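You operate a simulated robot arm through the tools that you are given. There is no shell and no other tool. Be economical: measure what you need, move in short steps, check, and stop when the job is done.

You run a simulated two-armed robot. Do the job below in one go: nothing can be reset, and whatever is moved stays where it is left.

TASK
Push the lower pan home and park the rack trolley in its bay.
Fine: stop bar across before the brake comes off; brake on again in the bay.
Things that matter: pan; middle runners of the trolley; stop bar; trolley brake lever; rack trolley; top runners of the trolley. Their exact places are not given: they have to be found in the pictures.

Only the result counts: the job must be done as asked and must still hold three seconds after the hand-in. Knocking over, shifting, dropping, spilling or breaking anything else fails it.

THE ROBOT
Two 7-joint arms with fingered hands on one trunk, on a base that drives. Base frame: it is fixed to the floor where the robot stands at the start and does not move with it; the origin is under the middle of the robot, x ahead of it, y to its left, z up. Units: m, degrees, N and s.
The left shoulder is at the start at [0.07, 0.142, 1.214], the right one opposite. With the tool pointing down near the work surface each hand reaches from about 0.1 to 0.72 m from the robot's upright axis, wherever it stands, measured 20 degrees to its own side. Places, roughly: middle runners of the trolley [0.7, 0, 0.7]; stop bar [0.5, -0.2, 0.8]; trolley brake lever [0.4, 0.2, 1.2]; rack trolley [0.7, 0, 0.8]; top runners of the trolley [0.7, 0, 1]. Payload 3.6 kg a hand.
Tool frame (each hand has its own): the origin (TCP) lies between the finger pads and is the grasp point; the fingertips stand 0.025 m ahead of it; z points along the fingers, y is the line along which they close. The gripper opens to 0.088 m. The gripper's body begins 0.029 m behind the TCP. The gripper is a hand of 5 fingers: y runs from the thumb to the fingers, the wrist lies at [-0.013, -0.097, -0.162] in the tool frame, and closing takes about 1.5 s.
Orientation is that of the tool frame in the base frame, as a unit quaternion [w, x, y, z]. With the fingers straight down and the wrist toward the robot, the tool's x, y and z point along [0, 1, 0], [1, 0, 0] and [0, 0, -1] of the base frame.

THE INTERFACE
- The arms move only by the tool step_arm. It takes "left_commands", "right_commands" or both (then of equal length, played together; a hand with none holds still); each is a list of rows, each an object of numbers (a shift or turn left out is 0, a gripper value left out holds the last): "tx", "ty", "tz": the shift along the base's x, y, z in units of 30 mm (1.0 is 30 mm); "rx", "ry", "rz": the turn, a rotation vector about the base's x, y, z in units of 4 degrees (1.0 is 4 degrees); "hand": the gripper command, from -1 (shut) to 1 (fully open), values between in proportion. In form: [{"tx": .., "ty": .., "tz": .., "rx": .., "ry": .., "rz": .., "hand": ..}, ...]. A call has 1 to 8 rows; each row shifts and turns the commanded pose from where the row before left it. A call with a number of a shift or a turn outside -1 to 1 is refused whole. Each row takes 0.2 s and may step no farther than 0.05 m and 8.6 degrees from the row before; otherwise, or with a gripper value out of range, the whole call is refused. Where a pose cannot be reached the arm comes as near as it can. A force on the tool above 90 N (or 10 N above the force at the start of the call, whichever is more), or a blocked arm, ends the call early, and 0.2 s more pass. The fingers move at their own pace (about 0.072 m/s each) and stop on an object; they squeeze with about 26 N. The grip force told is the motor's: it shows also when the fingers shut on nothing. Time passes only in rows, and 0.2 s behind the last, so rows that do not move let the fingers close. It gives the time, the measured TCP pose, the force on the tool (base axes), the opening and the grip force at its end, in the units of the frame above (readings bear some noise).
- Cameras (640 x 400 px; columns grow to the right, rows downward): "scene" is now at [0.1399, 0.0061, 1.4503]; the picture's right is [0.04, -1.00, 0.00], its down [-0.51, -0.02, -0.86] and it looks along [0.86, 0.04, -0.52] (base axes); focal length 214 px, centre (320, 200). "left" rides on the left gripper at [-0.059, -0.079, -0.105] in its tool frame; the picture's right is [-0.73, -0.32, 0.61], its down [0.62, -0.68, 0.38] and it looks along [0.29, 0.66, 0.70] (tool axes); focal length 234 px, centre (320, 200). "right" rides on the right gripper at [0.059, -0.079, -0.105] in its tool frame; the picture's right is [-0.73, 0.32, -0.61], its down [-0.62, -0.68, 0.38] and it looks along [-0.29, 0.66, 0.70] (tool axes); focal length 234 px, centre (320, 200).
- get_image(camera): a new picture of that camera. No time passes.
- lift_body(by): slides the trunk up (or, below 0, down) by that many m; the arms and the scene camera ride with it, the base frame stays. It gives what a move gives, with no picture.
- drive_base(legs): drives the robot by 1 to 6 legs, each [ahead, left, turn to the left] in m, m and degrees, along the robot's own axes; the way and the turn of a leg run together, so that a leg with both is an arc; at most 1.5 m and 180 degrees a leg. The arms and the cameras ride along, it lands a little off, and it stops where it bumps. It gives what a move gives.
- hand_shape(shape, hand): the hand has 5 fingers and takes this shape, open, in about a second: jaw (thumb against the fingers, like two jaws); tri (thumb and two fingers); tip (a fingertip pinch); poke (one finger out to press); point (the index stretched); flat (the hand flat); cup (the hand cupped); fist (a fist). The gripper value then closes the fingers along that shape, each until it touches; the sizes above hold for jaw. It gives what a move gives, with no picture.
- head_to(pan, tilt): turns the head with the scene camera to pan (to the left, within 86 degrees either way) and tilt (down, from -29 to 69), counted from straight ahead of the robot. It gives what a move gives.
- pixel_to_xyz(camera, pixels): for up to 12 pixels [column, row] of the newest picture of that camera ("zoom" is the newest enlarged one), the place [x, y, z] in the base frame of the surface seen there, good to about 0.003 m. No time passes.
- close_up(camera, box): a new picture of the part [left, top, right, bottom] of that camera's present view, enlarged. No time passes.
- close_job(): hands the job in; it is judged then, once.

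Go step by step. Measure first, check grasps and placings, and put right what went wrong. The budget is 80 turns and 70 pictures, counting those below and the enlarged ones. Unless the task says otherwise, let go and move clear before handing in, and close with one line.

The tools are called after ">>>" as a command line: name --argument value ..., lists and objects as JSON in quotes. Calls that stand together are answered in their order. step_arm: Moves the arms, as the interface text tells. Its arguments: {"type":"object","properties":{"left_commands":{"type":"array","items":{"type":"object","properties":{"tx":{"type":"number"},"ty":{"type":"number"},"tz":{"type":"number"},"rx":{"type":"number"},"ry":{"type":"number"},"rz":{"type":"number"},"hand":{"type":"number"}}}},"right_commands":{"type":"array","items":{"type":"object","properties":{"tx":{"type":"number"},"ty":{"type":"number"},"tz":{"type":"number"},"rx":{"type":"number"},"ry":{"type":"number"},"rz":{"type":"number"},"hand":{"type":"number"}}}}},"required":[]} The other tools are called the same way: lift_body (by) slides the trunk up or down; hand_shape (shape, hand) gives the hand a shape; drive_base (legs) drives the base; head_to (pan, tilt) turns the head that bears the scene camera; get_image (camera) takes a picture; pixel_to_xyz (camera, pixels) gives the place of the surface under pixels of a picture; close_up (camera, box) takes an enlarged picture of a part of a camera's view; close_job () hands the job in.

At the start:

```text
time: 0.0
left_tool_pos: [0.5365, 0.2087, 1.3577]
left_tool_rot: [-0.001, 0.707, 0.708, 0.0]
left_wrist_force: [-0.5, -0.4, -0.2]
left_width: 0.0878
left_finger_force: 0.1
left_shape: jaw
right_tool_pos: [0.4595, -0.2101, 1.3397]
right_tool_rot: [0.0, 0.707, 0.707, 0.0]
right_wrist_force: [-0.3, 0.6, -0.6]
right_width: 0.0878
right_finger_force: 0.0
right_shape: jaw
trunk travel left (down, up): [-0.75, 0.19]
robot x, y, heading: [0.0007, -0.0001, -0.0]
head pan, tilt: [2.5, 31.0]
```

scene: 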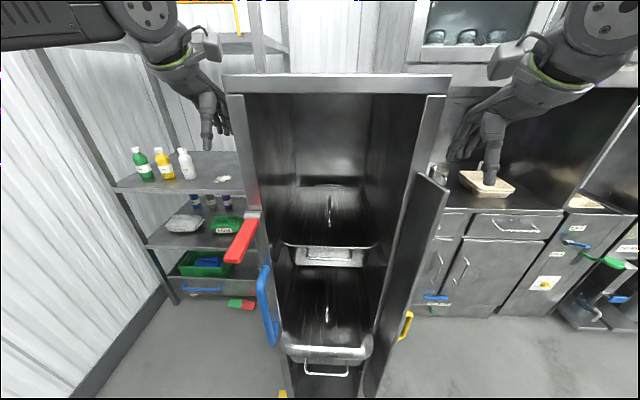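
right: 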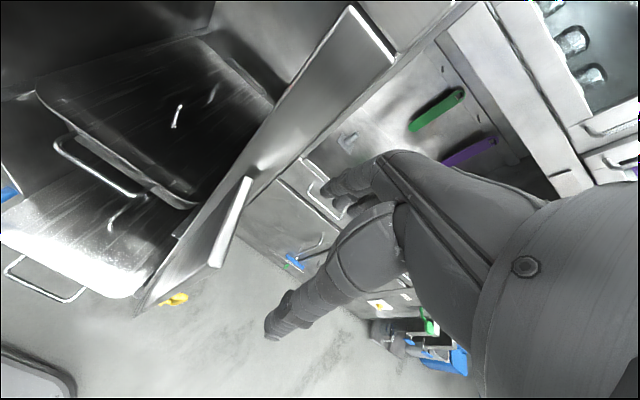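
left: 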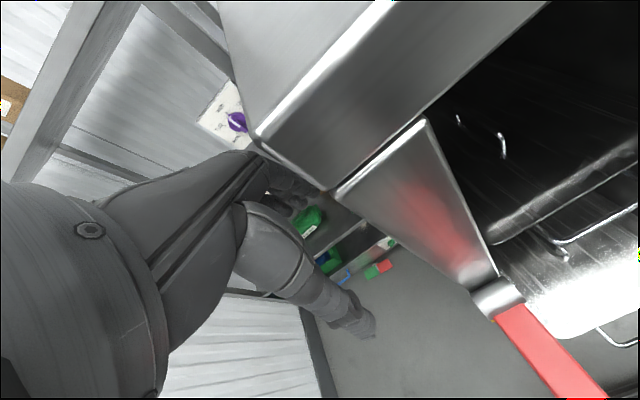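

The scene shows the trolley straight ahead with two pans, a red lever at (243,238), a blue handle at (268,305) and a swung bar or panel at (425,230). I'll zoom in for details and get some positions.

>>> close_up --camera "scene" --box '[210, 60, 460, 216]'

>>> close_up --camera "scene" --box '[210, 200, 460, 400]'

>>> pixel_to_xyz --camera "scene" --pixels '[[243, 238], [252, 220], [232, 258], [268, 305], [265, 270], [275, 340], [438, 175], [420, 240], [407, 325], [326, 352], [326, 371], [330, 250]]'

```text
2.56 times, centred on (335, 138) of scene
```

zoom: 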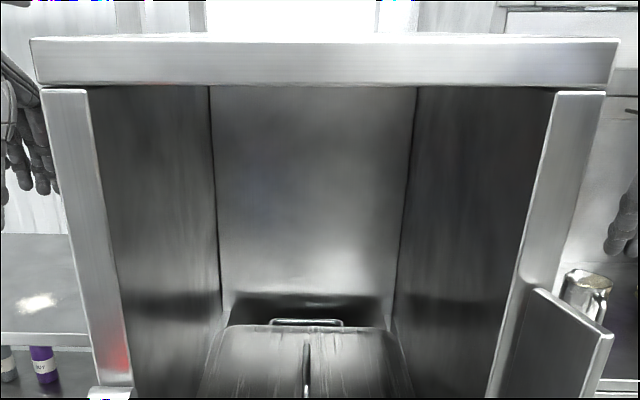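

```text
2.00 times, centred on (335, 300) of scene
```

zoom: 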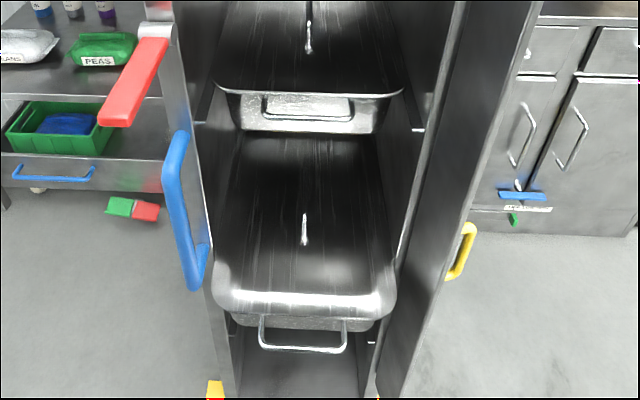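

```text
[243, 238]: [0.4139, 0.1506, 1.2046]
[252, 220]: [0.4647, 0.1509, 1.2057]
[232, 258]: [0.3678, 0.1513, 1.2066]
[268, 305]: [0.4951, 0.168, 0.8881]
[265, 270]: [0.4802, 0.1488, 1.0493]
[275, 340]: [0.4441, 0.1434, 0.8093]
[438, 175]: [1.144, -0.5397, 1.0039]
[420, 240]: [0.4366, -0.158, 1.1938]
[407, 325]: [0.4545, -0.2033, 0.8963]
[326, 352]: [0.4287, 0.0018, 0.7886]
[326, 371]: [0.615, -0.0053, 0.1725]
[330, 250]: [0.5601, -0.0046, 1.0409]
```

The red lever is horizontal at z≈1.205 and y≈0.15, and the tall panel with the yellow handle on the right looks like the stop bar. I still need to find the bay, so I'll look around.

>>> head_to --pan 0 --tilt 60

>>> get_image --camera "scene"

>>> head_to --pan -55 --tilt 35

>>> get_image --camera "scene"

>>> head_to --pan 60 --tilt 35

>>> get_image --camera "scene"

>>> head_to --pan 0 --tilt 0

>>> get_image --camera "scene"

```text
time: 0.9
left_tool_pos: [0.536, 0.2089, 1.357]
left_tool_rot: [0.0, 0.707, 0.708, 0.001]
left_wrist_force: [0.2, 0.4, 0.3]
left_width: 0.0874
left_finger_force: 0.0
left_shape: jaw
right_tool_pos: [0.4575, -0.2107, 1.3406]
right_tool_rot: [0.0, 0.707, 0.707, 0.001]
right_wrist_force: [0.5, -0.1, -0.7]
right_width: 0.0875
right_finger_force: 0.0
right_shape: jaw
trunk travel left (down, up): [-0.75, 0.19]
robot x, y, heading: [-0.0006, -0.0007, 0.1]
head pan, tilt: [0.0, 60.0]
```

```text
64 pictures are left
```

scene: 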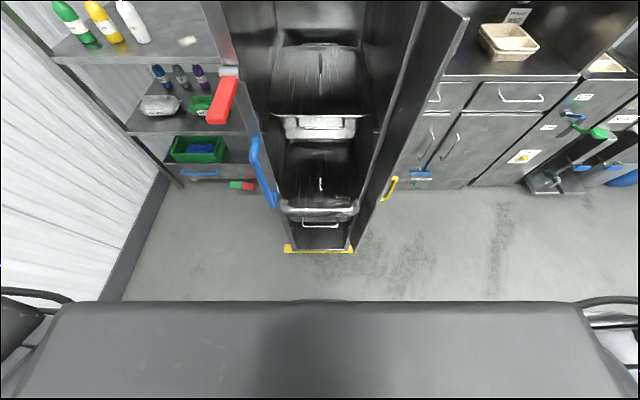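

```text
time: 2.2
left_tool_pos: [0.5362, 0.2082, 1.3574]
left_tool_rot: [0.001, 0.707, 0.707, -0.001]
left_wrist_force: [-0.4, -0.1, 0.0]
left_width: 0.0878
left_finger_force: 0.0
left_shape: jaw
right_tool_pos: [0.4594, -0.2101, 1.3411]
right_tool_rot: [0.0, 0.707, 0.707, 0.0]
right_wrist_force: [0.7, 0.7, 0.1]
right_width: 0.0878
right_finger_force: 0.0
right_shape: jaw
trunk travel left (down, up): [-0.75, 0.19]
robot x, y, heading: [-0.0017, 0.0008, -0.0]
head pan, tilt: [-55.0, 35.0]
```

```text
63 pictures are left
```

scene: 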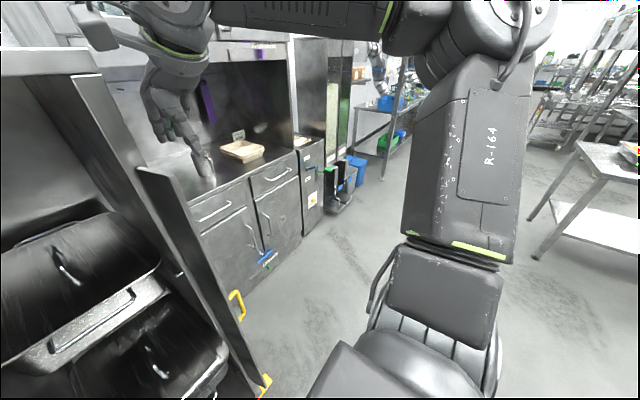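

```text
time: 4.1
left_tool_pos: [0.5365, 0.2078, 1.3564]
left_tool_rot: [0.0, 0.707, 0.708, 0.001]
left_wrist_force: [0.2, 0.4, 0.3]
left_width: 0.0879
left_finger_force: 0.0
left_shape: jaw
right_tool_pos: [0.4583, -0.2099, 1.3395]
right_tool_rot: [0.0, 0.707, 0.707, 0.0]
right_wrist_force: [0.2, 0.6, -0.1]
right_width: 0.0877
right_finger_force: 0.0
right_shape: jaw
trunk travel left (down, up): [-0.75, 0.19]
robot x, y, heading: [0.0023, 0.0007, 0.1]
head pan, tilt: [60.0, 35.0]
```

```text
62 pictures are left
```

scene: 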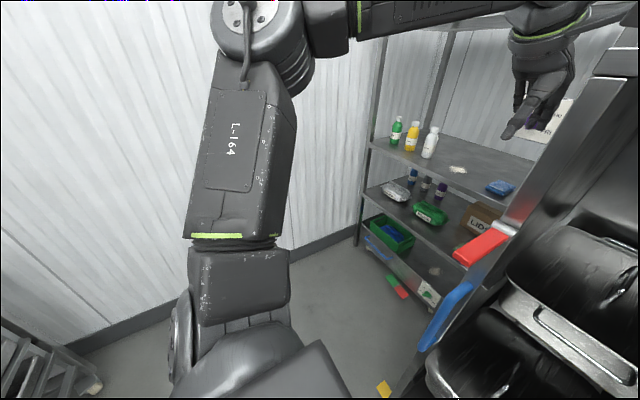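

```text
time: 5.4
left_tool_pos: [0.5358, 0.2076, 1.3566]
left_tool_rot: [0.0, 0.707, 0.707, 0.0]
left_wrist_force: [-1.2, -0.1, -0.2]
left_width: 0.088
left_finger_force: 0.1
left_shape: jaw
right_tool_pos: [0.4591, -0.2098, 1.3394]
right_tool_rot: [0.0, 0.707, 0.707, 0.0]
right_wrist_force: [-0.1, -0.6, -0.9]
right_width: 0.088
right_finger_force: 0.0
right_shape: jaw
trunk travel left (down, up): [-0.75, 0.19]
robot x, y, heading: [-0.0026, 0.0012, 0.1]
head pan, tilt: [0.0, 0.0]
```

```text
61 pictures are left
```

scene: 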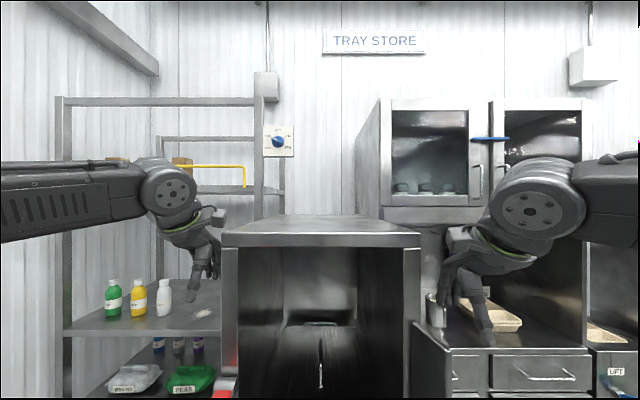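

The bay seems to be the slot between the shelf and the cabinet, below the "TRAY STORE" sign. I'll measure the surroundings, starting with this view and then a look down.

>>> pixel_to_xyz --camera "scene" --pixels '[[325, 190], [230, 245], [410, 245], [260, 222], [380, 222], [275, 100], [450, 370], [75, 330], [220, 320], [440, 300], [385, 150], [390, 205]]'

>>> head_to --pan 0 --tilt 55

>>> close_up --camera "scene" --box '[170, 0, 490, 200]'

>>> close_up --camera "scene" --box '[220, 120, 440, 270]'

```text
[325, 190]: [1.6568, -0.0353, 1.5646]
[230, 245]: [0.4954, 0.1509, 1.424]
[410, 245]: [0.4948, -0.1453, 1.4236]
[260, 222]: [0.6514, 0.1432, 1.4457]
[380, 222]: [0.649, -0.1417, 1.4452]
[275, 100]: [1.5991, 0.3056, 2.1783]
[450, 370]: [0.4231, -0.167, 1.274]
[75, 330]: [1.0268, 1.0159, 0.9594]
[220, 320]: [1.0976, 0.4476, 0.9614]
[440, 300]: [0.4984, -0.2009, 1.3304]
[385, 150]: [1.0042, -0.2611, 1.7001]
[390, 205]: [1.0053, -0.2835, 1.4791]
```

```text
time: 6.7
left_tool_pos: [0.5358, 0.2084, 1.3565]
left_tool_rot: [0.0, 0.707, 0.708, 0.001]
left_wrist_force: [0.0, 0.2, -0.4]
left_width: 0.088
left_finger_force: 0.0
left_shape: jaw
right_tool_pos: [0.4585, -0.21, 1.3397]
right_tool_rot: [0.001, 0.707, 0.707, 0.0]
right_wrist_force: [0.8, -0.1, 0.7]
right_width: 0.0876
right_finger_force: 0.2
right_shape: jaw
trunk travel left (down, up): [-0.75, 0.19]
robot x, y, heading: [0.0001, -0.0006, -0.1]
head pan, tilt: [0.0, 55.0]
```

```text
2.00 times, centred on (330, 100) of scene
```

zoom: 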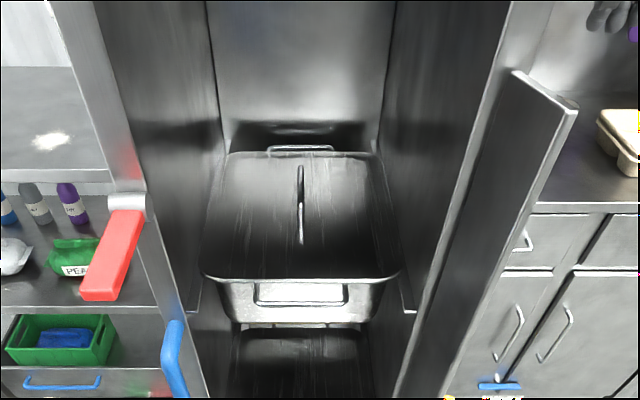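

```text
2.67 times, centred on (330, 195) of scene
```

zoom: 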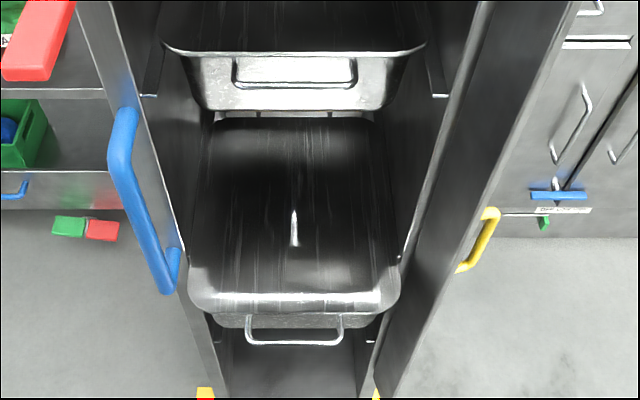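

The trolley front is at x≈0.495 with half-width 0.15, and the lower pan sticks out about 0.07. Now I'll measure the panel, the yellow handle and the pan fronts in this zoomed picture.

>>> pixel_to_xyz --camera "zoom" --pixels '[[295, 342], [248, 325], [342, 325], [295, 298], [195, 290], [398, 290], [294, 82], [294, 46], [488, 215], [468, 266], [485, 250], [295, 120]]'

>>> pixel_to_xyz --camera "zoom" --pixels '[[470, 100], [430, 260], [500, 170], [405, 370], [128, 115], [175, 255], [165, 285], [120, 150], [200, 393], [377, 393], [150, 90], [440, 90]]'

>>> close_up --camera "scene" --box '[370, 20, 470, 220]'

```text
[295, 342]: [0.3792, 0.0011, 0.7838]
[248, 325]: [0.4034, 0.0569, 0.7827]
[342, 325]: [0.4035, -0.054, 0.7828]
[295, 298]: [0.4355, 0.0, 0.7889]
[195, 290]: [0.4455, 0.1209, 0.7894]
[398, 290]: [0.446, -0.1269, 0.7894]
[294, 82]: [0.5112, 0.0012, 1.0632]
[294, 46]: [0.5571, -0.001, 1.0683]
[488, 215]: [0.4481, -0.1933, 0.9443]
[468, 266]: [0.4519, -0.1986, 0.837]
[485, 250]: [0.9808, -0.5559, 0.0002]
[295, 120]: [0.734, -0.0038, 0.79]
```

```text
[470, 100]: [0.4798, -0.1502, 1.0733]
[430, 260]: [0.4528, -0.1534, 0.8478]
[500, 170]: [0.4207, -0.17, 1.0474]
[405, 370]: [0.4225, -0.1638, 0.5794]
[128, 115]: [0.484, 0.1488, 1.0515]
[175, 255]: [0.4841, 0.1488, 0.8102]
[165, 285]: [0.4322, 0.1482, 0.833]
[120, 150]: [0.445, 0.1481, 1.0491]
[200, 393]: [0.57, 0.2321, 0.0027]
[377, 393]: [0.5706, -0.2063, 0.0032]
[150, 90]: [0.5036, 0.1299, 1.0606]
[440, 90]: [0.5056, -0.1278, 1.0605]
```

```text
2.00 times, centred on (420, 120) of scene
```

zoom: 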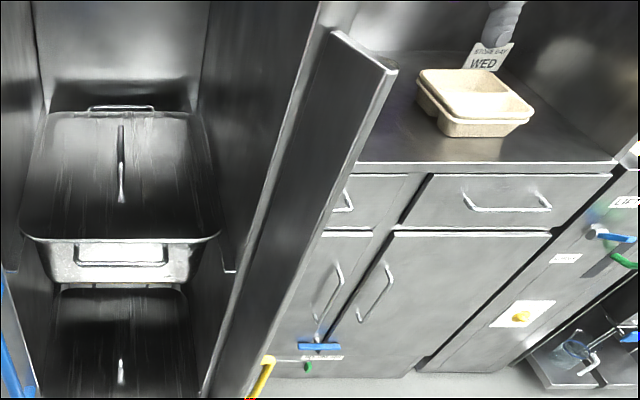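

The stop bar is a 70 mm wide vertical plate standing open toward me at y≈-0.16, and swinging it to +y closes it. Next I'll look at the floor markings and the lever pivot.

>>> head_to --pan 0 --tilt 69

>>> close_up --camera "scene" --box '[220, 80, 440, 230]'

>>> pixel_to_xyz --camera "zoom" --pixels '[[193, 300], [250, 320], [320, 320], [350, 320], [400, 300], [180, 300]]'

>>> close_up --camera "left" --box '[400, 200, 640, 400]'

```text
time: 7.4
left_tool_pos: [0.5359, 0.2093, 1.3577]
left_tool_rot: [0.0, 0.706, 0.708, 0.001]
left_wrist_force: [0.5, -0.1, 0.0]
left_width: 0.0878
left_finger_force: 0.1
left_shape: jaw
right_tool_pos: [0.4598, -0.21, 1.3388]
right_tool_rot: [0.001, 0.707, 0.707, 0.0]
right_wrist_force: [-0.3, 0.5, -0.5]
right_width: 0.0877
right_finger_force: 0.0
right_shape: jaw
trunk travel left (down, up): [-0.75, 0.19]
robot x, y, heading: [0.0031, 0.0034, -0.2]
head pan, tilt: [0.0, 68.8]
```

```text
2.67 times, centred on (330, 155) of scene
```

zoom: 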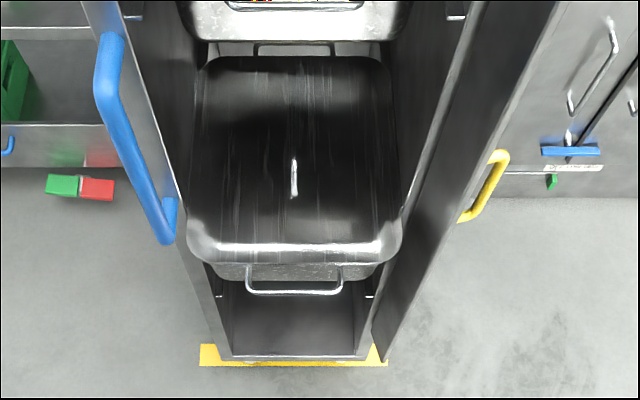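

```text
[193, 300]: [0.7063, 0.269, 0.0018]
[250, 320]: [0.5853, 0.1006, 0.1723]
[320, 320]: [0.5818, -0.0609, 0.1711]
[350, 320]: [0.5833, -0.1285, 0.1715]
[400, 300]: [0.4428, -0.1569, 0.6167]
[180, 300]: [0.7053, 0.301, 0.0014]
```

```text
2.00 times, centred on (520, 300) of left
```

zoom: 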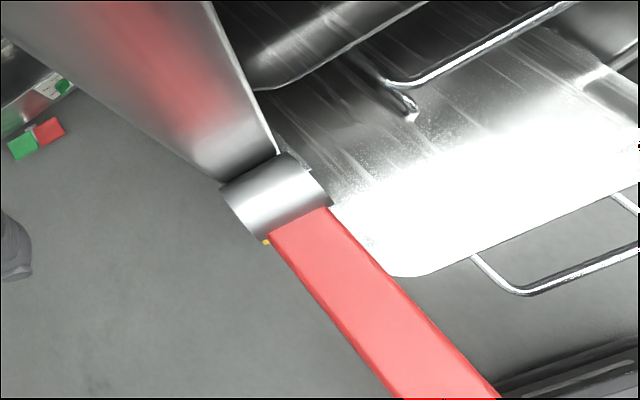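

The lever pivots on a horizontal y axis, and a yellow strip crosses the floor at the trolley's front. I'll measure the strip, the lever and the trolley's back edge.

>>> pixel_to_xyz --camera "zoom" --pixels '[[280, 195], [250, 190], [300, 215], [330, 300], [380, 390], [345, 230], [440, 385], [400, 320]]'

>>> close_up --camera "scene" --box '[280, 190, 380, 230]'

>>> pixel_to_xyz --camera "scene" --pixels '[[296, 211], [298, 216], [330, 217], [362, 216], [364, 211], [310, 213], [330, 213], [350, 212]]'

>>> head_to --pan 0 --tilt 10

>>> close_up --camera "scene" --box '[200, 130, 440, 280]'

```text
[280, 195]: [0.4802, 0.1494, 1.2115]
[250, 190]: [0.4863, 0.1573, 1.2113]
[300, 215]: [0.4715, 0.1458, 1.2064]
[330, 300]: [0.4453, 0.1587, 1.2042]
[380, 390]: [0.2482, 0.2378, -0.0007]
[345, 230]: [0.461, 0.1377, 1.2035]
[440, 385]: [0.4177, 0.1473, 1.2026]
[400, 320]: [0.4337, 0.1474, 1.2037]
```

```text
6.40 times, centred on (330, 210) of scene
```

zoom: 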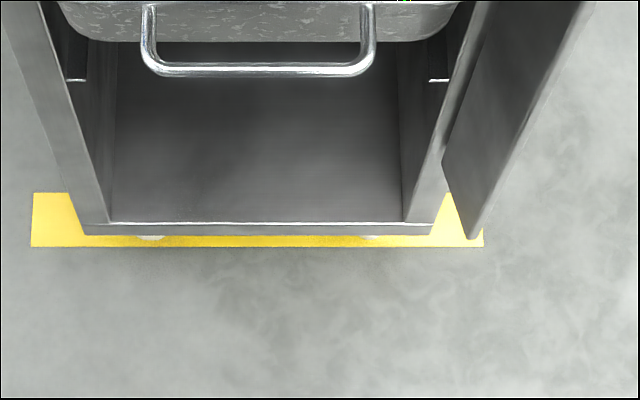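

```text
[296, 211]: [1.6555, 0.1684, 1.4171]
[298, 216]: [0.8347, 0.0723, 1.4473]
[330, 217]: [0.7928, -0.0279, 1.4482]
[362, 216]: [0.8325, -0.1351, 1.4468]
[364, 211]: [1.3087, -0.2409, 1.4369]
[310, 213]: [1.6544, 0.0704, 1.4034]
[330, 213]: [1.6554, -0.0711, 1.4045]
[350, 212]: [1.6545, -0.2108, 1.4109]
```

```text
time: 8.7
left_tool_pos: [0.5369, 0.209, 1.357]
left_tool_rot: [0.0, 0.707, 0.708, -0.001]
left_wrist_force: [-1.0, -0.1, -0.2]
left_width: 0.0875
left_finger_force: 0.0
left_shape: jaw
right_tool_pos: [0.4594, -0.2092, 1.3395]
right_tool_rot: [0.0, 0.707, 0.707, 0.0]
right_wrist_force: [0.1, 0.1, 1.2]
right_width: 0.0875
right_finger_force: 0.0
right_shape: jaw
trunk travel left (down, up): [-0.75, 0.19]
robot x, y, heading: [-0.0038, 0.0032, -0.2]
head pan, tilt: [0.0, 10.0]
```

```text
2.67 times, centred on (320, 205) of scene
```

zoom: 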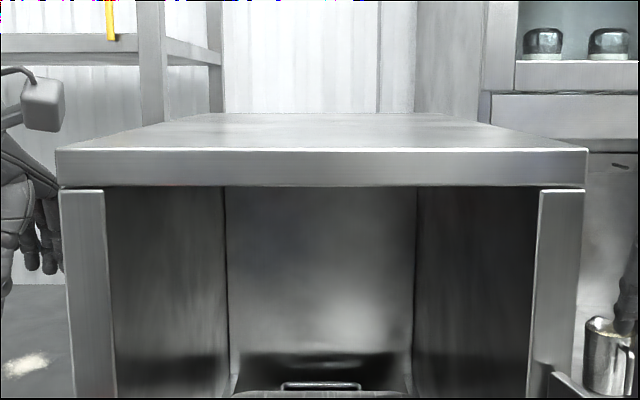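

I'll measure the top's back edge (zoom row ~116), the shelf and cabinet sides, and whatever lies beyond.

>>> pixel_to_xyz --camera "zoom" --pixels '[[180, 120], [330, 116], [440, 116], [170, 80], [150, 100], [212, 100], [450, 60], [485, 110], [360, 60], [340, 300], [280, 60], [214, 60]]'

>>> lift_body --by 0.19

>>> head_to --pan 0 --tilt 20

>>> get_image --camera "scene"

```text
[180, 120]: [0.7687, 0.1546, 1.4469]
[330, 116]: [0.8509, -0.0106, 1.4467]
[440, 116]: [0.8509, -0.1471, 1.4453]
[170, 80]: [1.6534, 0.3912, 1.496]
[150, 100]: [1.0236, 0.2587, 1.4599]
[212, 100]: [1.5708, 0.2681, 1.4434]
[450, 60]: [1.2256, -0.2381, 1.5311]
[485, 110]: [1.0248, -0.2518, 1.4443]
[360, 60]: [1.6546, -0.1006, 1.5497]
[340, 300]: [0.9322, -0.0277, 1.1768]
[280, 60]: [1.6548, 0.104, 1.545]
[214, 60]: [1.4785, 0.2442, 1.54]
```

```text
time: 10.8
left_tool_pos: [0.5356, 0.2092, 1.5472]
left_tool_rot: [0.0, 0.706, 0.708, 0.0]
left_wrist_force: [0.2, 1.0, -0.3]
left_width: 0.0877
left_finger_force: 0.1
left_shape: jaw
right_tool_pos: [0.4589, -0.2093, 1.53]
right_tool_rot: [0.0, 0.707, 0.707, -0.001]
right_wrist_force: [-0.8, 0.4, 0.2]
right_width: 0.0877
right_finger_force: 0.1
right_shape: jaw
trunk travel left (down, up): [-0.94, 0.0]
robot x, y, heading: [-0.0033, 0.0026, 0.2]
head pan, tilt: [0.0, 10.0]
```

```text
time: 11.5
left_tool_pos: [0.5359, 0.208, 1.5482]
left_tool_rot: [-0.001, 0.707, 0.707, -0.001]
left_wrist_force: [0.4, 0.6, 0.1]
left_width: 0.0879
left_finger_force: 0.0
left_shape: jaw
right_tool_pos: [0.4589, -0.2099, 1.5301]
right_tool_rot: [0.0, 0.707, 0.707, 0.0]
right_wrist_force: [0.5, -0.1, 0.2]
right_width: 0.0878
right_finger_force: 0.1
right_shape: jaw
trunk travel left (down, up): [-0.94, 0.0]
robot x, y, heading: [0.0019, -0.0045, 0.1]
head pan, tilt: [0.0, 20.0]
```

```text
53 pictures are left
```

scene: 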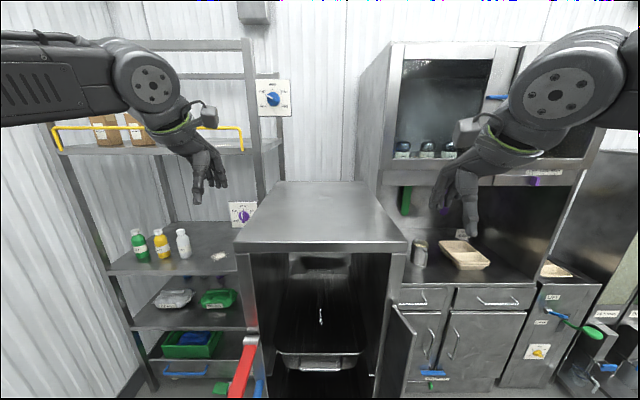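

The trolley's back is at x≈0.95, and the bay is the slot between the shelf post (y≈0.258) and the cabinet (y≈-0.24) that runs back to the wall at x≈1.65. I'll back off, lower the trunk, shape the right hand as a fist and pitch it for pushing.

>>> drive_base --legs '[[-0.3, 0, 0]]'

>>> lift_body --by -0.4

>>> hand_shape --hand "right" --shape "fist"

>>> step_arm --right_commands '[{"ry": -1, "tx": 0.8, "hand": -1}, {"ry": -1, "tx": 0.8}, {"ry": -1, "tz": -0.5, "tx": 0.5}, {"ry": -1, "tz": -1}, {"ry": -1, "tz": -1}, {"ry": -1, "tz": -1}, {"ry": -1, "tz": -1}, {"ry": -1, "tz": -1}]'

>>> head_to --pan 0 --tilt 35

>>> get_image --camera "scene"

```text
time: 13.5
left_tool_pos: [0.244, 0.21, 1.5459]
left_tool_rot: [0.0, 0.706, 0.708, -0.001]
left_wrist_force: [0.7, -0.8, -0.7]
left_width: 0.088
left_finger_force: 0.0
left_shape: jaw
right_tool_pos: [0.1666, -0.2094, 1.5294]
right_tool_rot: [-0.002, 0.707, 0.707, -0.001]
right_wrist_force: [-0.2, -0.1, -0.1]
right_width: 0.0877
right_finger_force: 0.2
right_shape: jaw
trunk travel left (down, up): [-0.94, 0.0]
robot x, y, heading: [-0.2968, -0.0005, 0.4]
head pan, tilt: [0.0, 20.0]
```

```text
time: 17.4
left_tool_pos: [0.2405, 0.2086, 1.1461]
left_tool_rot: [0.001, 0.707, 0.707, -0.001]
left_wrist_force: [-0.7, -1.0, 0.0]
left_width: 0.0876
left_finger_force: 0.0
left_shape: jaw
right_tool_pos: [0.1634, -0.2104, 1.1299]
right_tool_rot: [0.001, 0.707, 0.707, 0.0]
right_wrist_force: [0.2, -0.7, 0.3]
right_width: 0.0876
right_finger_force: 0.1
right_shape: jaw
trunk travel left (down, up): [-0.54, 0.4]
robot x, y, heading: [-0.2941, -0.0009, 0.2]
head pan, tilt: [0.0, 20.0]
```

```text
time: 18.3
left_tool_pos: [0.2394, 0.2088, 1.1472]
left_tool_rot: [0.0, 0.707, 0.708, 0.0]
left_wrist_force: [0.9, -0.2, -0.8]
left_width: 0.0876
left_finger_force: 0.1
left_shape: jaw
right_tool_pos: [0.164, -0.2115, 1.1295]
right_tool_rot: [0.0, 0.707, 0.707, -0.001]
right_wrist_force: [-0.3, 0.2, -0.8]
right_width: 0.0001
right_finger_force: 0.0
right_shape: fist
trunk travel left (down, up): [-0.54, 0.4]
robot x, y, heading: [-0.2972, -0.0008, -0.1]
head pan, tilt: [0.0, 20.0]
```

```text
time: 20.1
left_tool_pos: [0.24, 0.2095, 1.1456]
left_tool_rot: [-0.001, 0.706, 0.708, 0.0]
left_wrist_force: [0.3, -0.3, 0.3]
left_width: 0.0878
left_finger_force: 0.0
left_shape: jaw
right_tool_pos: [0.229, -0.2093, 0.9642]
right_tool_rot: [0.194, 0.68, 0.679, 0.195]
right_wrist_force: [-0.1, -0.2, 0.2]
right_width: 0.0
right_finger_force: 0.1
right_shape: fist
trunk travel left (down, up): [-0.54, 0.4]
robot x, y, heading: [-0.2981, 0.0004, 0.2]
head pan, tilt: [0.0, 20.0]
```

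```text
time: 20.8
left_tool_pos: [0.2392, 0.2095, 1.1473]
left_tool_rot: [0.0, 0.707, 0.707, 0.0]
left_wrist_force: [-0.6, -0.3, -0.8]
left_width: 0.0876
left_finger_force: 0.1
left_shape: jaw
right_tool_pos: [0.2283, -0.2086, 0.9652]
right_tool_rot: [0.195, 0.679, 0.68, 0.196]
right_wrist_force: [0.6, -1.2, 0.4]
right_width: 0.0
right_finger_force: 0.0
right_shape: fist
trunk travel left (down, up): [-0.54, 0.4]
robot x, y, heading: [-0.2974, 0.0023, 0.2]
head pan, tilt: [0.0, 35.0]
```

```text
52 pictures are left
```

scene: 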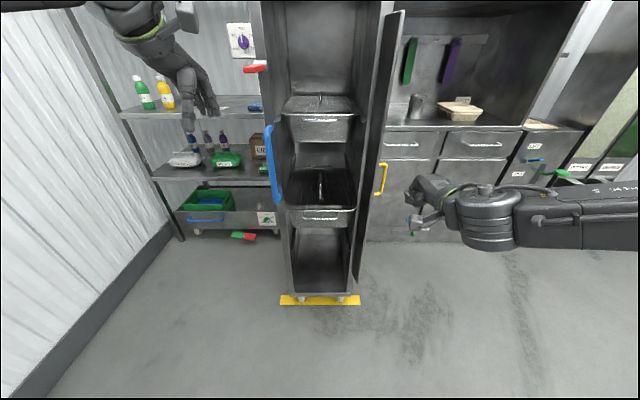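

This is a clear overview, with the fist at (430,190). I'll measure both pan fronts, the lever end, the strip and the yellow handle in a zoomed view.

>>> close_up --camera "scene" --box '[230, 60, 430, 310]'

>>> pixel_to_xyz --camera "scene" --pixels '[[319, 119], [319, 113], [322, 216], [322, 208], [290, 300], [350, 300], [285, 296], [325, 303], [305, 293], [255, 69], [384, 178], [385, 130]]'

```text
1.60 times, centred on (330, 185) of scene
```

zoom: 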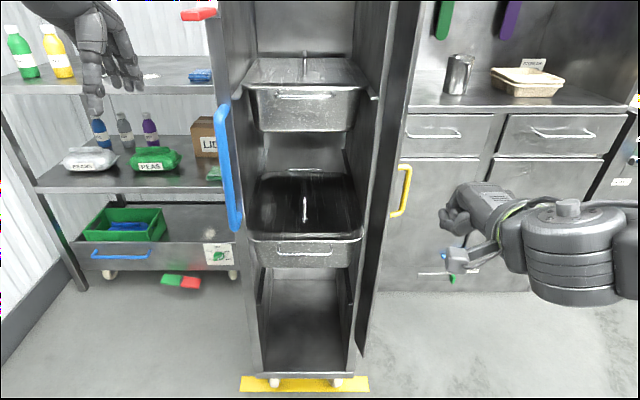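

```text
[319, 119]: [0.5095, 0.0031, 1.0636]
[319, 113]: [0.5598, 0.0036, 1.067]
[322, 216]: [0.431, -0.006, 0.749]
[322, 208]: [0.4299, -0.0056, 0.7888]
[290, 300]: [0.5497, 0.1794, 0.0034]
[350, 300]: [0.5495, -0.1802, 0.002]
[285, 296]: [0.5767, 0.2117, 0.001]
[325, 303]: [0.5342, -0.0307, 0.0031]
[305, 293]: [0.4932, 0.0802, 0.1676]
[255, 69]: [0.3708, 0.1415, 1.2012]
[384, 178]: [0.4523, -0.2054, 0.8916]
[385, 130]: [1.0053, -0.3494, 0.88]
```

The upper pan's handle sits at x≈0.51 and the lower one's at 0.379, so the lower pan must go in by about 0.13. I'll bring the fist in front of the lower pan handle.

>>> step_arm --right_commands '[{"ty": 1, "tz": -0.7, "tx": 0.2, "ry": -1}, {"ty": 1, "tz": -0.7, "tx": 0.2, "ry": -1}, {"ty": 1, "tz": -0.7, "tx": 0.2, "ry": -1}, {"ty": 1, "tz": -0.7, "tx": 0.2, "ry": -1}, {"ty": 1, "tz": -0.7, "tx": 0.2}, {"ty": 1, "tz": -0.7, "tx": 0.2}, {"ty": 1, "tz": -0.7, "tx": 0.2}, {}]'

>>> close_up --camera "scene" --box '[240, 130, 440, 255]'

>>> get_image --camera "right"

```text
time: 22.6
left_tool_pos: [0.239, 0.2087, 1.1466]
left_tool_rot: [0.0, 0.706, 0.708, 0.001]
left_wrist_force: [-0.1, 0.1, 0.3]
left_width: 0.0878
left_finger_force: 0.0
left_shape: jaw
right_tool_pos: [0.2724, -0.1113, 0.8918]
right_tool_rot: [0.286, 0.644, 0.649, 0.287]
right_wrist_force: [1.1, -0.3, 0.2]
right_width: 0.0
right_finger_force: 0.0
right_shape: fist
right hand out of reach, approached as far as the arm can: row 4, 5, 6, 7
trunk travel left (down, up): [-0.54, 0.4]
robot x, y, heading: [-0.2982, -0.0005, 0.3]
head pan, tilt: [0.0, 35.0]
```

```text
3.20 times, centred on (340, 192) of scene
```

zoom: 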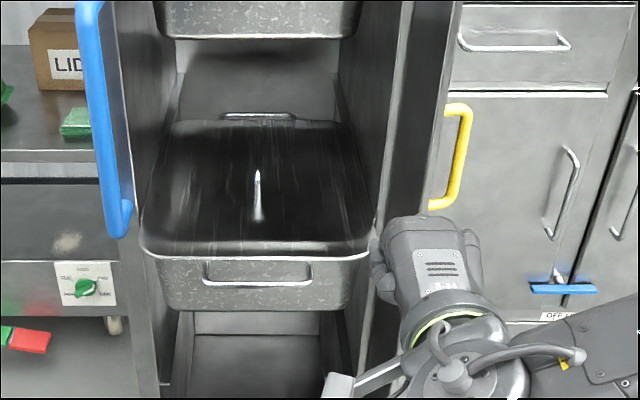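

```text
49 pictures are left
```

right: 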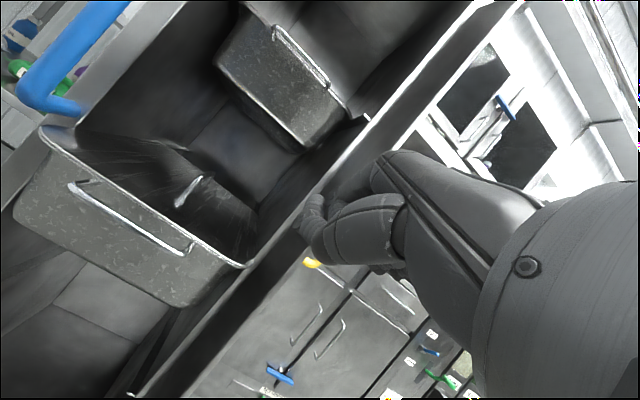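

The arm couldn't reach y=0 from here and stopped at (0.272, -0.111, 0.892). I'll drive the base sideways to line the right arm up with the pan instead.

>>> drive_base --legs '[[0, 0.12, 0]]'

>>> step_arm --right_commands '[{"tz": -1}, {"tz": -1}, {"tz": -0.8}, {}]'

>>> close_up --camera "scene" --box '[240, 100, 480, 250]'

```text
time: 23.9
left_tool_pos: [0.2402, 0.3284, 1.1465]
left_tool_rot: [0.0, 0.706, 0.708, 0.0]
left_wrist_force: [0.6, -0.8, -0.3]
left_width: 0.0879
left_finger_force: 0.0
left_shape: jaw
right_tool_pos: [0.2718, 0.0084, 0.8913]
right_tool_rot: [0.285, 0.644, 0.649, 0.288]
right_wrist_force: [-0.4, 0.0, -0.2]
right_width: 0.0
right_finger_force: 0.0
right_shape: fist
trunk travel left (down, up): [-0.54, 0.4]
robot x, y, heading: [-0.2951, 0.1218, -0.0]
head pan, tilt: [0.0, 35.0]
```

```text
time: 24.9
left_tool_pos: [0.2402, 0.3278, 1.1466]
left_tool_rot: [0.0, 0.707, 0.708, 0.0]
left_wrist_force: [0.5, -0.5, -0.1]
left_width: 0.0876
left_finger_force: 0.2
left_shape: jaw
right_tool_pos: [0.266, -0.0303, 0.8432]
right_tool_rot: [0.284, 0.644, 0.65, 0.287]
right_wrist_force: [0.2, -0.6, -0.1]
right_width: 0.0001
right_finger_force: 0.0
right_shape: fist
right hand out of reach, approached as far as the arm can: row 1, 2, 3
trunk travel left (down, up): [-0.54, 0.4]
robot x, y, heading: [-0.2938, 0.1192, -0.2]
head pan, tilt: [0.0, 35.0]
```

```text
2.67 times, centred on (360, 175) of scene
```

zoom: 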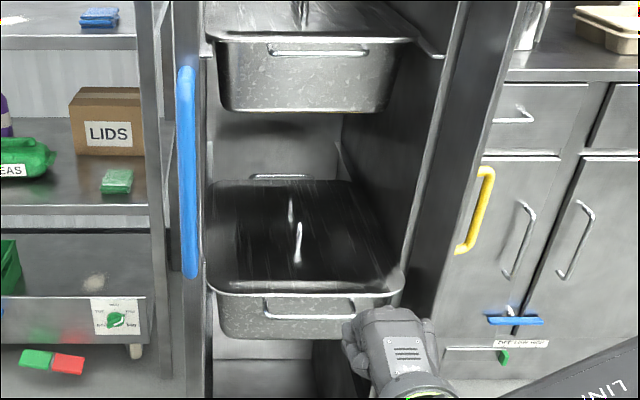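

The arm is joint-limited in this pose, not out of distance, so the trunk and base can do the fine placing. I'll lower 0.06, shift left 0.03 and then push forward with the arm.

>>> lift_body --by -0.06

>>> drive_base --legs '[[0, 0.03, 0]]'

>>> step_arm --right_commands '[{"tx": 0.8}, {"tx": 0.8}, {"tx": 0.8}, {}]'

>>> close_up --camera "scene" --box '[240, 90, 480, 240]'

```text
time: 25.9
left_tool_pos: [0.2404, 0.3285, 1.0861]
left_tool_rot: [-0.001, 0.706, 0.708, 0.0]
left_wrist_force: [0.1, -0.2, -0.7]
left_width: 0.0877
left_finger_force: 0.1
left_shape: jaw
right_tool_pos: [0.2654, -0.0322, 0.7837]
right_tool_rot: [0.284, 0.644, 0.65, 0.287]
right_wrist_force: [-0.1, -0.4, 0.3]
right_width: 0.0001
right_finger_force: 0.0
right_shape: fist
trunk travel left (down, up): [-0.48, 0.46]
robot x, y, heading: [-0.2945, 0.1198, 0.1]
head pan, tilt: [0.0, 35.0]
```

```text
time: 26.7
left_tool_pos: [0.2405, 0.3607, 1.0869]
left_tool_rot: [0.0, 0.707, 0.707, 0.0]
left_wrist_force: [0.3, 0.0, -0.7]
left_width: 0.0876
left_finger_force: 0.3
left_shape: jaw
right_tool_pos: [0.2656, 0.0003, 0.7839]
right_tool_rot: [0.284, 0.644, 0.65, 0.287]
right_wrist_force: [-0.1, -0.6, -0.6]
right_width: 0.0
right_finger_force: 0.0
right_shape: fist
trunk travel left (down, up): [-0.48, 0.46]
robot x, y, heading: [-0.2958, 0.1502, 0.4]
head pan, tilt: [0.0, 35.0]
```

```text
time: 27.7
left_tool_pos: [0.2393, 0.3584, 1.0854]
left_tool_rot: [0.0, 0.706, 0.708, 0.0]
left_wrist_force: [-0.6, 0.2, -0.3]
left_width: 0.0876
left_finger_force: 0.0
left_shape: jaw
right_tool_pos: [0.3302, -0.0141, 0.7981]
right_tool_rot: [0.284, 0.644, 0.65, 0.287]
right_wrist_force: [-0.2, 0.4, -0.4]
right_width: 0.0001
right_finger_force: 0.0
right_shape: fist
right hand out of reach, approached as far as the arm can: row 1, 2, 3
trunk travel left (down, up): [-0.48, 0.46]
robot x, y, heading: [-0.2962, 0.1502, -0.1]
head pan, tilt: [0.0, 35.0]
```

```text
2.67 times, centred on (360, 165) of scene
```

zoom: 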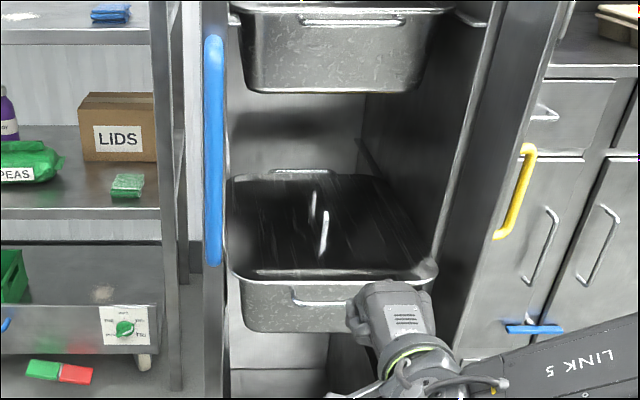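

The fist is now right in front of the pan handle at x≈0.33. I'll push by driving the base forward in small amounts.

>>> drive_base --legs '[[0.1, 0, 0]]'

>>> close_up --camera "scene" --box '[240, 90, 480, 240]'

```text
time: 28.9
left_tool_pos: [0.3409, 0.3605, 1.0869]
left_tool_rot: [0.0, 0.705, 0.709, 0.0]
left_wrist_force: [0.6, 0.3, 0.0]
left_width: 0.0877
left_finger_force: 0.1
left_shape: jaw
right_tool_pos: [0.4329, -0.0126, 0.7977]
right_tool_rot: [0.283, 0.643, 0.652, 0.287]
right_wrist_force: [0.5, 0.0, -0.3]
right_width: 0.0
right_finger_force: 0.1
right_shape: fist
trunk travel left (down, up): [-0.48, 0.46]
robot x, y, heading: [-0.1934, 0.1506, 0.2]
head pan, tilt: [0.0, 35.0]
```

```text
2.67 times, centred on (360, 165) of scene
```

zoom: 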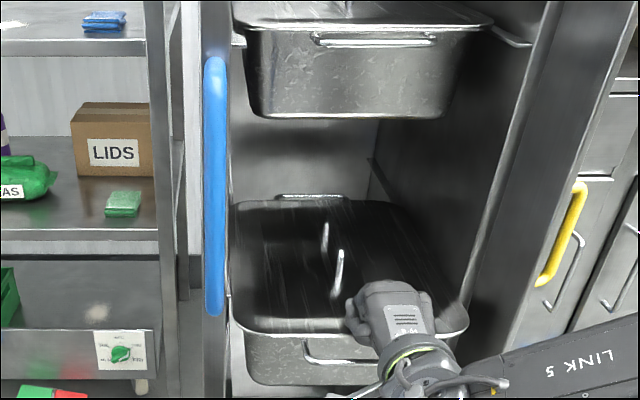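

The hand is at x=0.433 and force readings are low, so I'll check whether the pan has moved.

>>> pixel_to_xyz --camera "zoom" --pixels '[[280, 330], [320, 360], [280, 355], [360, 300], [385, 285], [370, 320], [400, 300], [310, 197]]'

>>> get_image --camera "right"

```text
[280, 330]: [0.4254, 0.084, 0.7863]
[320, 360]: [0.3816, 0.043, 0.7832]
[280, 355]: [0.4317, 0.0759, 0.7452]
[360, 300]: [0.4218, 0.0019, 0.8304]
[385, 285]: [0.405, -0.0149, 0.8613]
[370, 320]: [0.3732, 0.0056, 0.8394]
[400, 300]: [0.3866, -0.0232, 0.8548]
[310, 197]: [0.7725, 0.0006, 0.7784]
```

```text
45 pictures are left
```

right: 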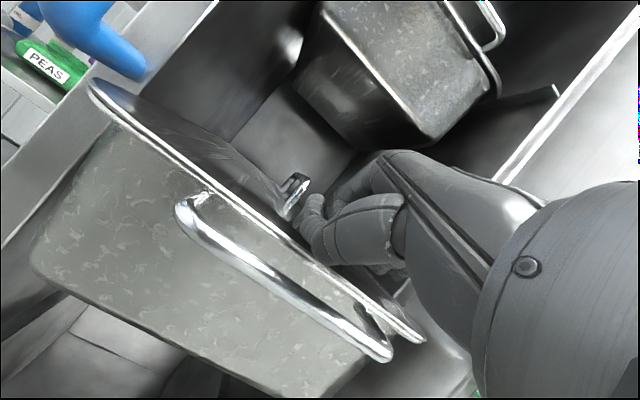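

The fist passed above the rim (surface z≥0.83) and the pan hasn't moved. I'll back out, lower 0.07 and push again.

>>> drive_base --legs '[[-0.12, 0, 0]]'

>>> lift_body --by -0.07

>>> drive_base --legs '[[0.12, 0, 0]]'

>>> close_up --camera "scene" --box '[240, 80, 480, 230]'

>>> get_image --camera "right"

```text
time: 30.1
left_tool_pos: [0.2211, 0.3604, 1.0874]
left_tool_rot: [0.001, 0.705, 0.71, 0.0]
left_wrist_force: [-1.0, -0.8, 0.4]
left_width: 0.0879
left_finger_force: 0.0
left_shape: jaw
right_tool_pos: [0.3131, -0.0133, 0.7978]
right_tool_rot: [0.283, 0.643, 0.651, 0.287]
right_wrist_force: [0.4, -0.9, 0.4]
right_width: 0.0001
right_finger_force: 0.0
right_shape: fist
trunk travel left (down, up): [-0.48, 0.46]
robot x, y, heading: [-0.3135, 0.1489, 0.2]
head pan, tilt: [0.0, 35.0]
```

```text
time: 31.2
left_tool_pos: [0.2212, 0.3597, 1.0171]
left_tool_rot: [0.001, 0.705, 0.709, 0.001]
left_wrist_force: [-0.1, -0.2, 1.0]
left_width: 0.0876
left_finger_force: 0.0
left_shape: jaw
right_tool_pos: [0.3128, -0.0138, 0.7285]
right_tool_rot: [0.284, 0.643, 0.651, 0.287]
right_wrist_force: [-0.6, 0.6, 0.2]
right_width: 0.0001
right_finger_force: 0.0
right_shape: fist
trunk travel left (down, up): [-0.41, 0.53]
robot x, y, heading: [-0.3151, 0.1485, 0.4]
head pan, tilt: [0.0, 35.0]
```

```text
time: 32.4
left_tool_pos: [0.3424, 0.3589, 1.0156]
left_tool_rot: [0.0, 0.706, 0.708, 0.0]
left_wrist_force: [-1.0, 0.1, -0.1]
left_width: 0.0878
left_finger_force: 0.0
left_shape: jaw
right_tool_pos: [0.4344, -0.0129, 0.7271]
right_tool_rot: [0.283, 0.644, 0.651, 0.287]
right_wrist_force: [0.5, 0.1, -0.5]
right_width: 0.0
right_finger_force: 0.1
right_shape: fist
trunk travel left (down, up): [-0.41, 0.53]
robot x, y, heading: [-0.1941, 0.1513, 0.2]
head pan, tilt: [0.0, 35.0]
```

```text
2.67 times, centred on (360, 155) of scene
```

zoom: 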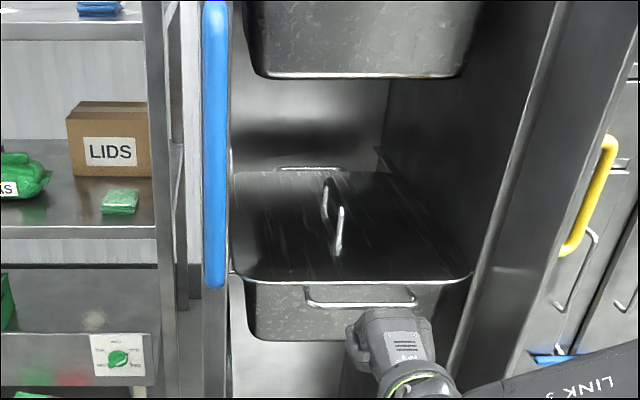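

```text
43 pictures are left
```

right: 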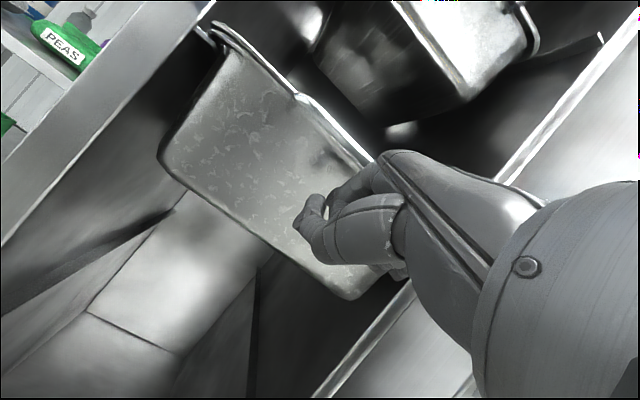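

The pan has moved in with the fist against it. I'll measure the rim and handle.

>>> pixel_to_xyz --camera "zoom" --pixels '[[280, 279], [440, 276], [335, 303], [400, 302], [265, 310], [245, 277]]'

```text
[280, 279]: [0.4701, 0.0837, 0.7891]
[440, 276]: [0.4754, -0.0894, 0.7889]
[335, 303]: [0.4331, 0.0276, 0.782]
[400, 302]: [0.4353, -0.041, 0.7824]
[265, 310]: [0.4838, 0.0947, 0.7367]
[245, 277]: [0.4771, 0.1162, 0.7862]
```

The handle is at 0.434 and needs about 0.51, so I'll drive 0.08 further.

>>> drive_base --legs '[[0.08, 0, 0]]'

>>> close_up --camera "scene" --box '[240, 60, 480, 210]'

```text
time: 33.5
left_tool_pos: [0.4232, 0.3595, 1.0149]
left_tool_rot: [0.0, 0.706, 0.708, 0.0]
left_wrist_force: [-0.3, -0.6, 0.4]
left_width: 0.0879
left_finger_force: 0.0
left_shape: jaw
right_tool_pos: [0.5136, -0.0137, 0.7282]
right_tool_rot: [0.284, 0.644, 0.65, 0.287]
right_wrist_force: [0.3, -0.3, -0.4]
right_width: 0.0001
right_finger_force: 0.0
right_shape: fist
trunk travel left (down, up): [-0.41, 0.53]
robot x, y, heading: [-0.115, 0.1511, 0.2]
head pan, tilt: [0.0, 35.0]
```

```text
2.67 times, centred on (360, 135) of scene
```

zoom: 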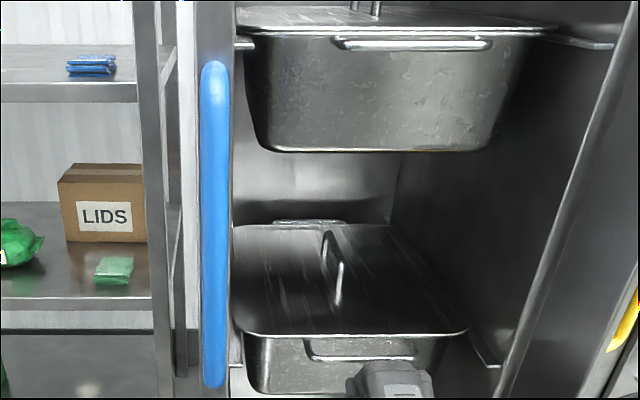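

>>> pixel_to_xyz --camera "zoom" --pixels '[[280, 331], [420, 331], [340, 357], [385, 357], [370, 47], [440, 47], [310, 36], [420, 34], [310, 221]]'

```text
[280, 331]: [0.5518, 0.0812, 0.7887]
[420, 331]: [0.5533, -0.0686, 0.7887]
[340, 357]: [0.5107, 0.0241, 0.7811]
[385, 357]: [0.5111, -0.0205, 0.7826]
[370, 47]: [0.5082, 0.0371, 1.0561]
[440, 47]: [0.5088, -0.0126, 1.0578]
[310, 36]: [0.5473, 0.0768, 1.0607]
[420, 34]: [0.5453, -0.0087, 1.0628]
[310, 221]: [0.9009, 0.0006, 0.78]
```

The lower handle is at 0.511 against the upper one's 0.5085, so it is essentially home. One small extra nudge will tell whether it is against the end, then I'll back off.

>>> drive_base --legs '[[0.012, 0, 0]]'

>>> close_up --camera "scene" --box '[240, 60, 480, 210]'

>>> pixel_to_xyz --camera "zoom" --pixels '[[280, 331], [420, 331], [340, 357], [385, 357], [340, 362], [310, 221]]'

```text
time: 34.2
left_tool_pos: [0.4343, 0.3595, 1.0175]
left_tool_rot: [0.0, 0.706, 0.708, 0.0]
left_wrist_force: [0.3, -0.5, -0.5]
left_width: 0.0877
left_finger_force: 0.1
left_shape: jaw
right_tool_pos: [0.5266, -0.0142, 0.729]
right_tool_rot: [0.285, 0.644, 0.65, 0.288]
right_wrist_force: [-2.0, 0.3, 0.0]
right_width: 0.0
right_finger_force: 0.1
right_shape: fist
trunk travel left (down, up): [-0.41, 0.53]
robot x, y, heading: [-0.1017, 0.1509, 0.2]
head pan, tilt: [0.0, 35.0]
```

```text
2.67 times, centred on (360, 135) of scene
```

zoom: 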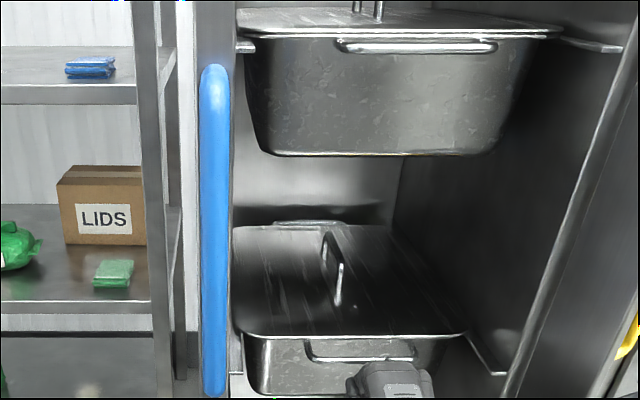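

```text
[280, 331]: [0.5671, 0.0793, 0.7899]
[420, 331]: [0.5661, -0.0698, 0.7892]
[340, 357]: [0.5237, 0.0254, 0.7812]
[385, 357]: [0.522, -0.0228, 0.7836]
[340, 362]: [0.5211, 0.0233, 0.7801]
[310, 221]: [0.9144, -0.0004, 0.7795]
```

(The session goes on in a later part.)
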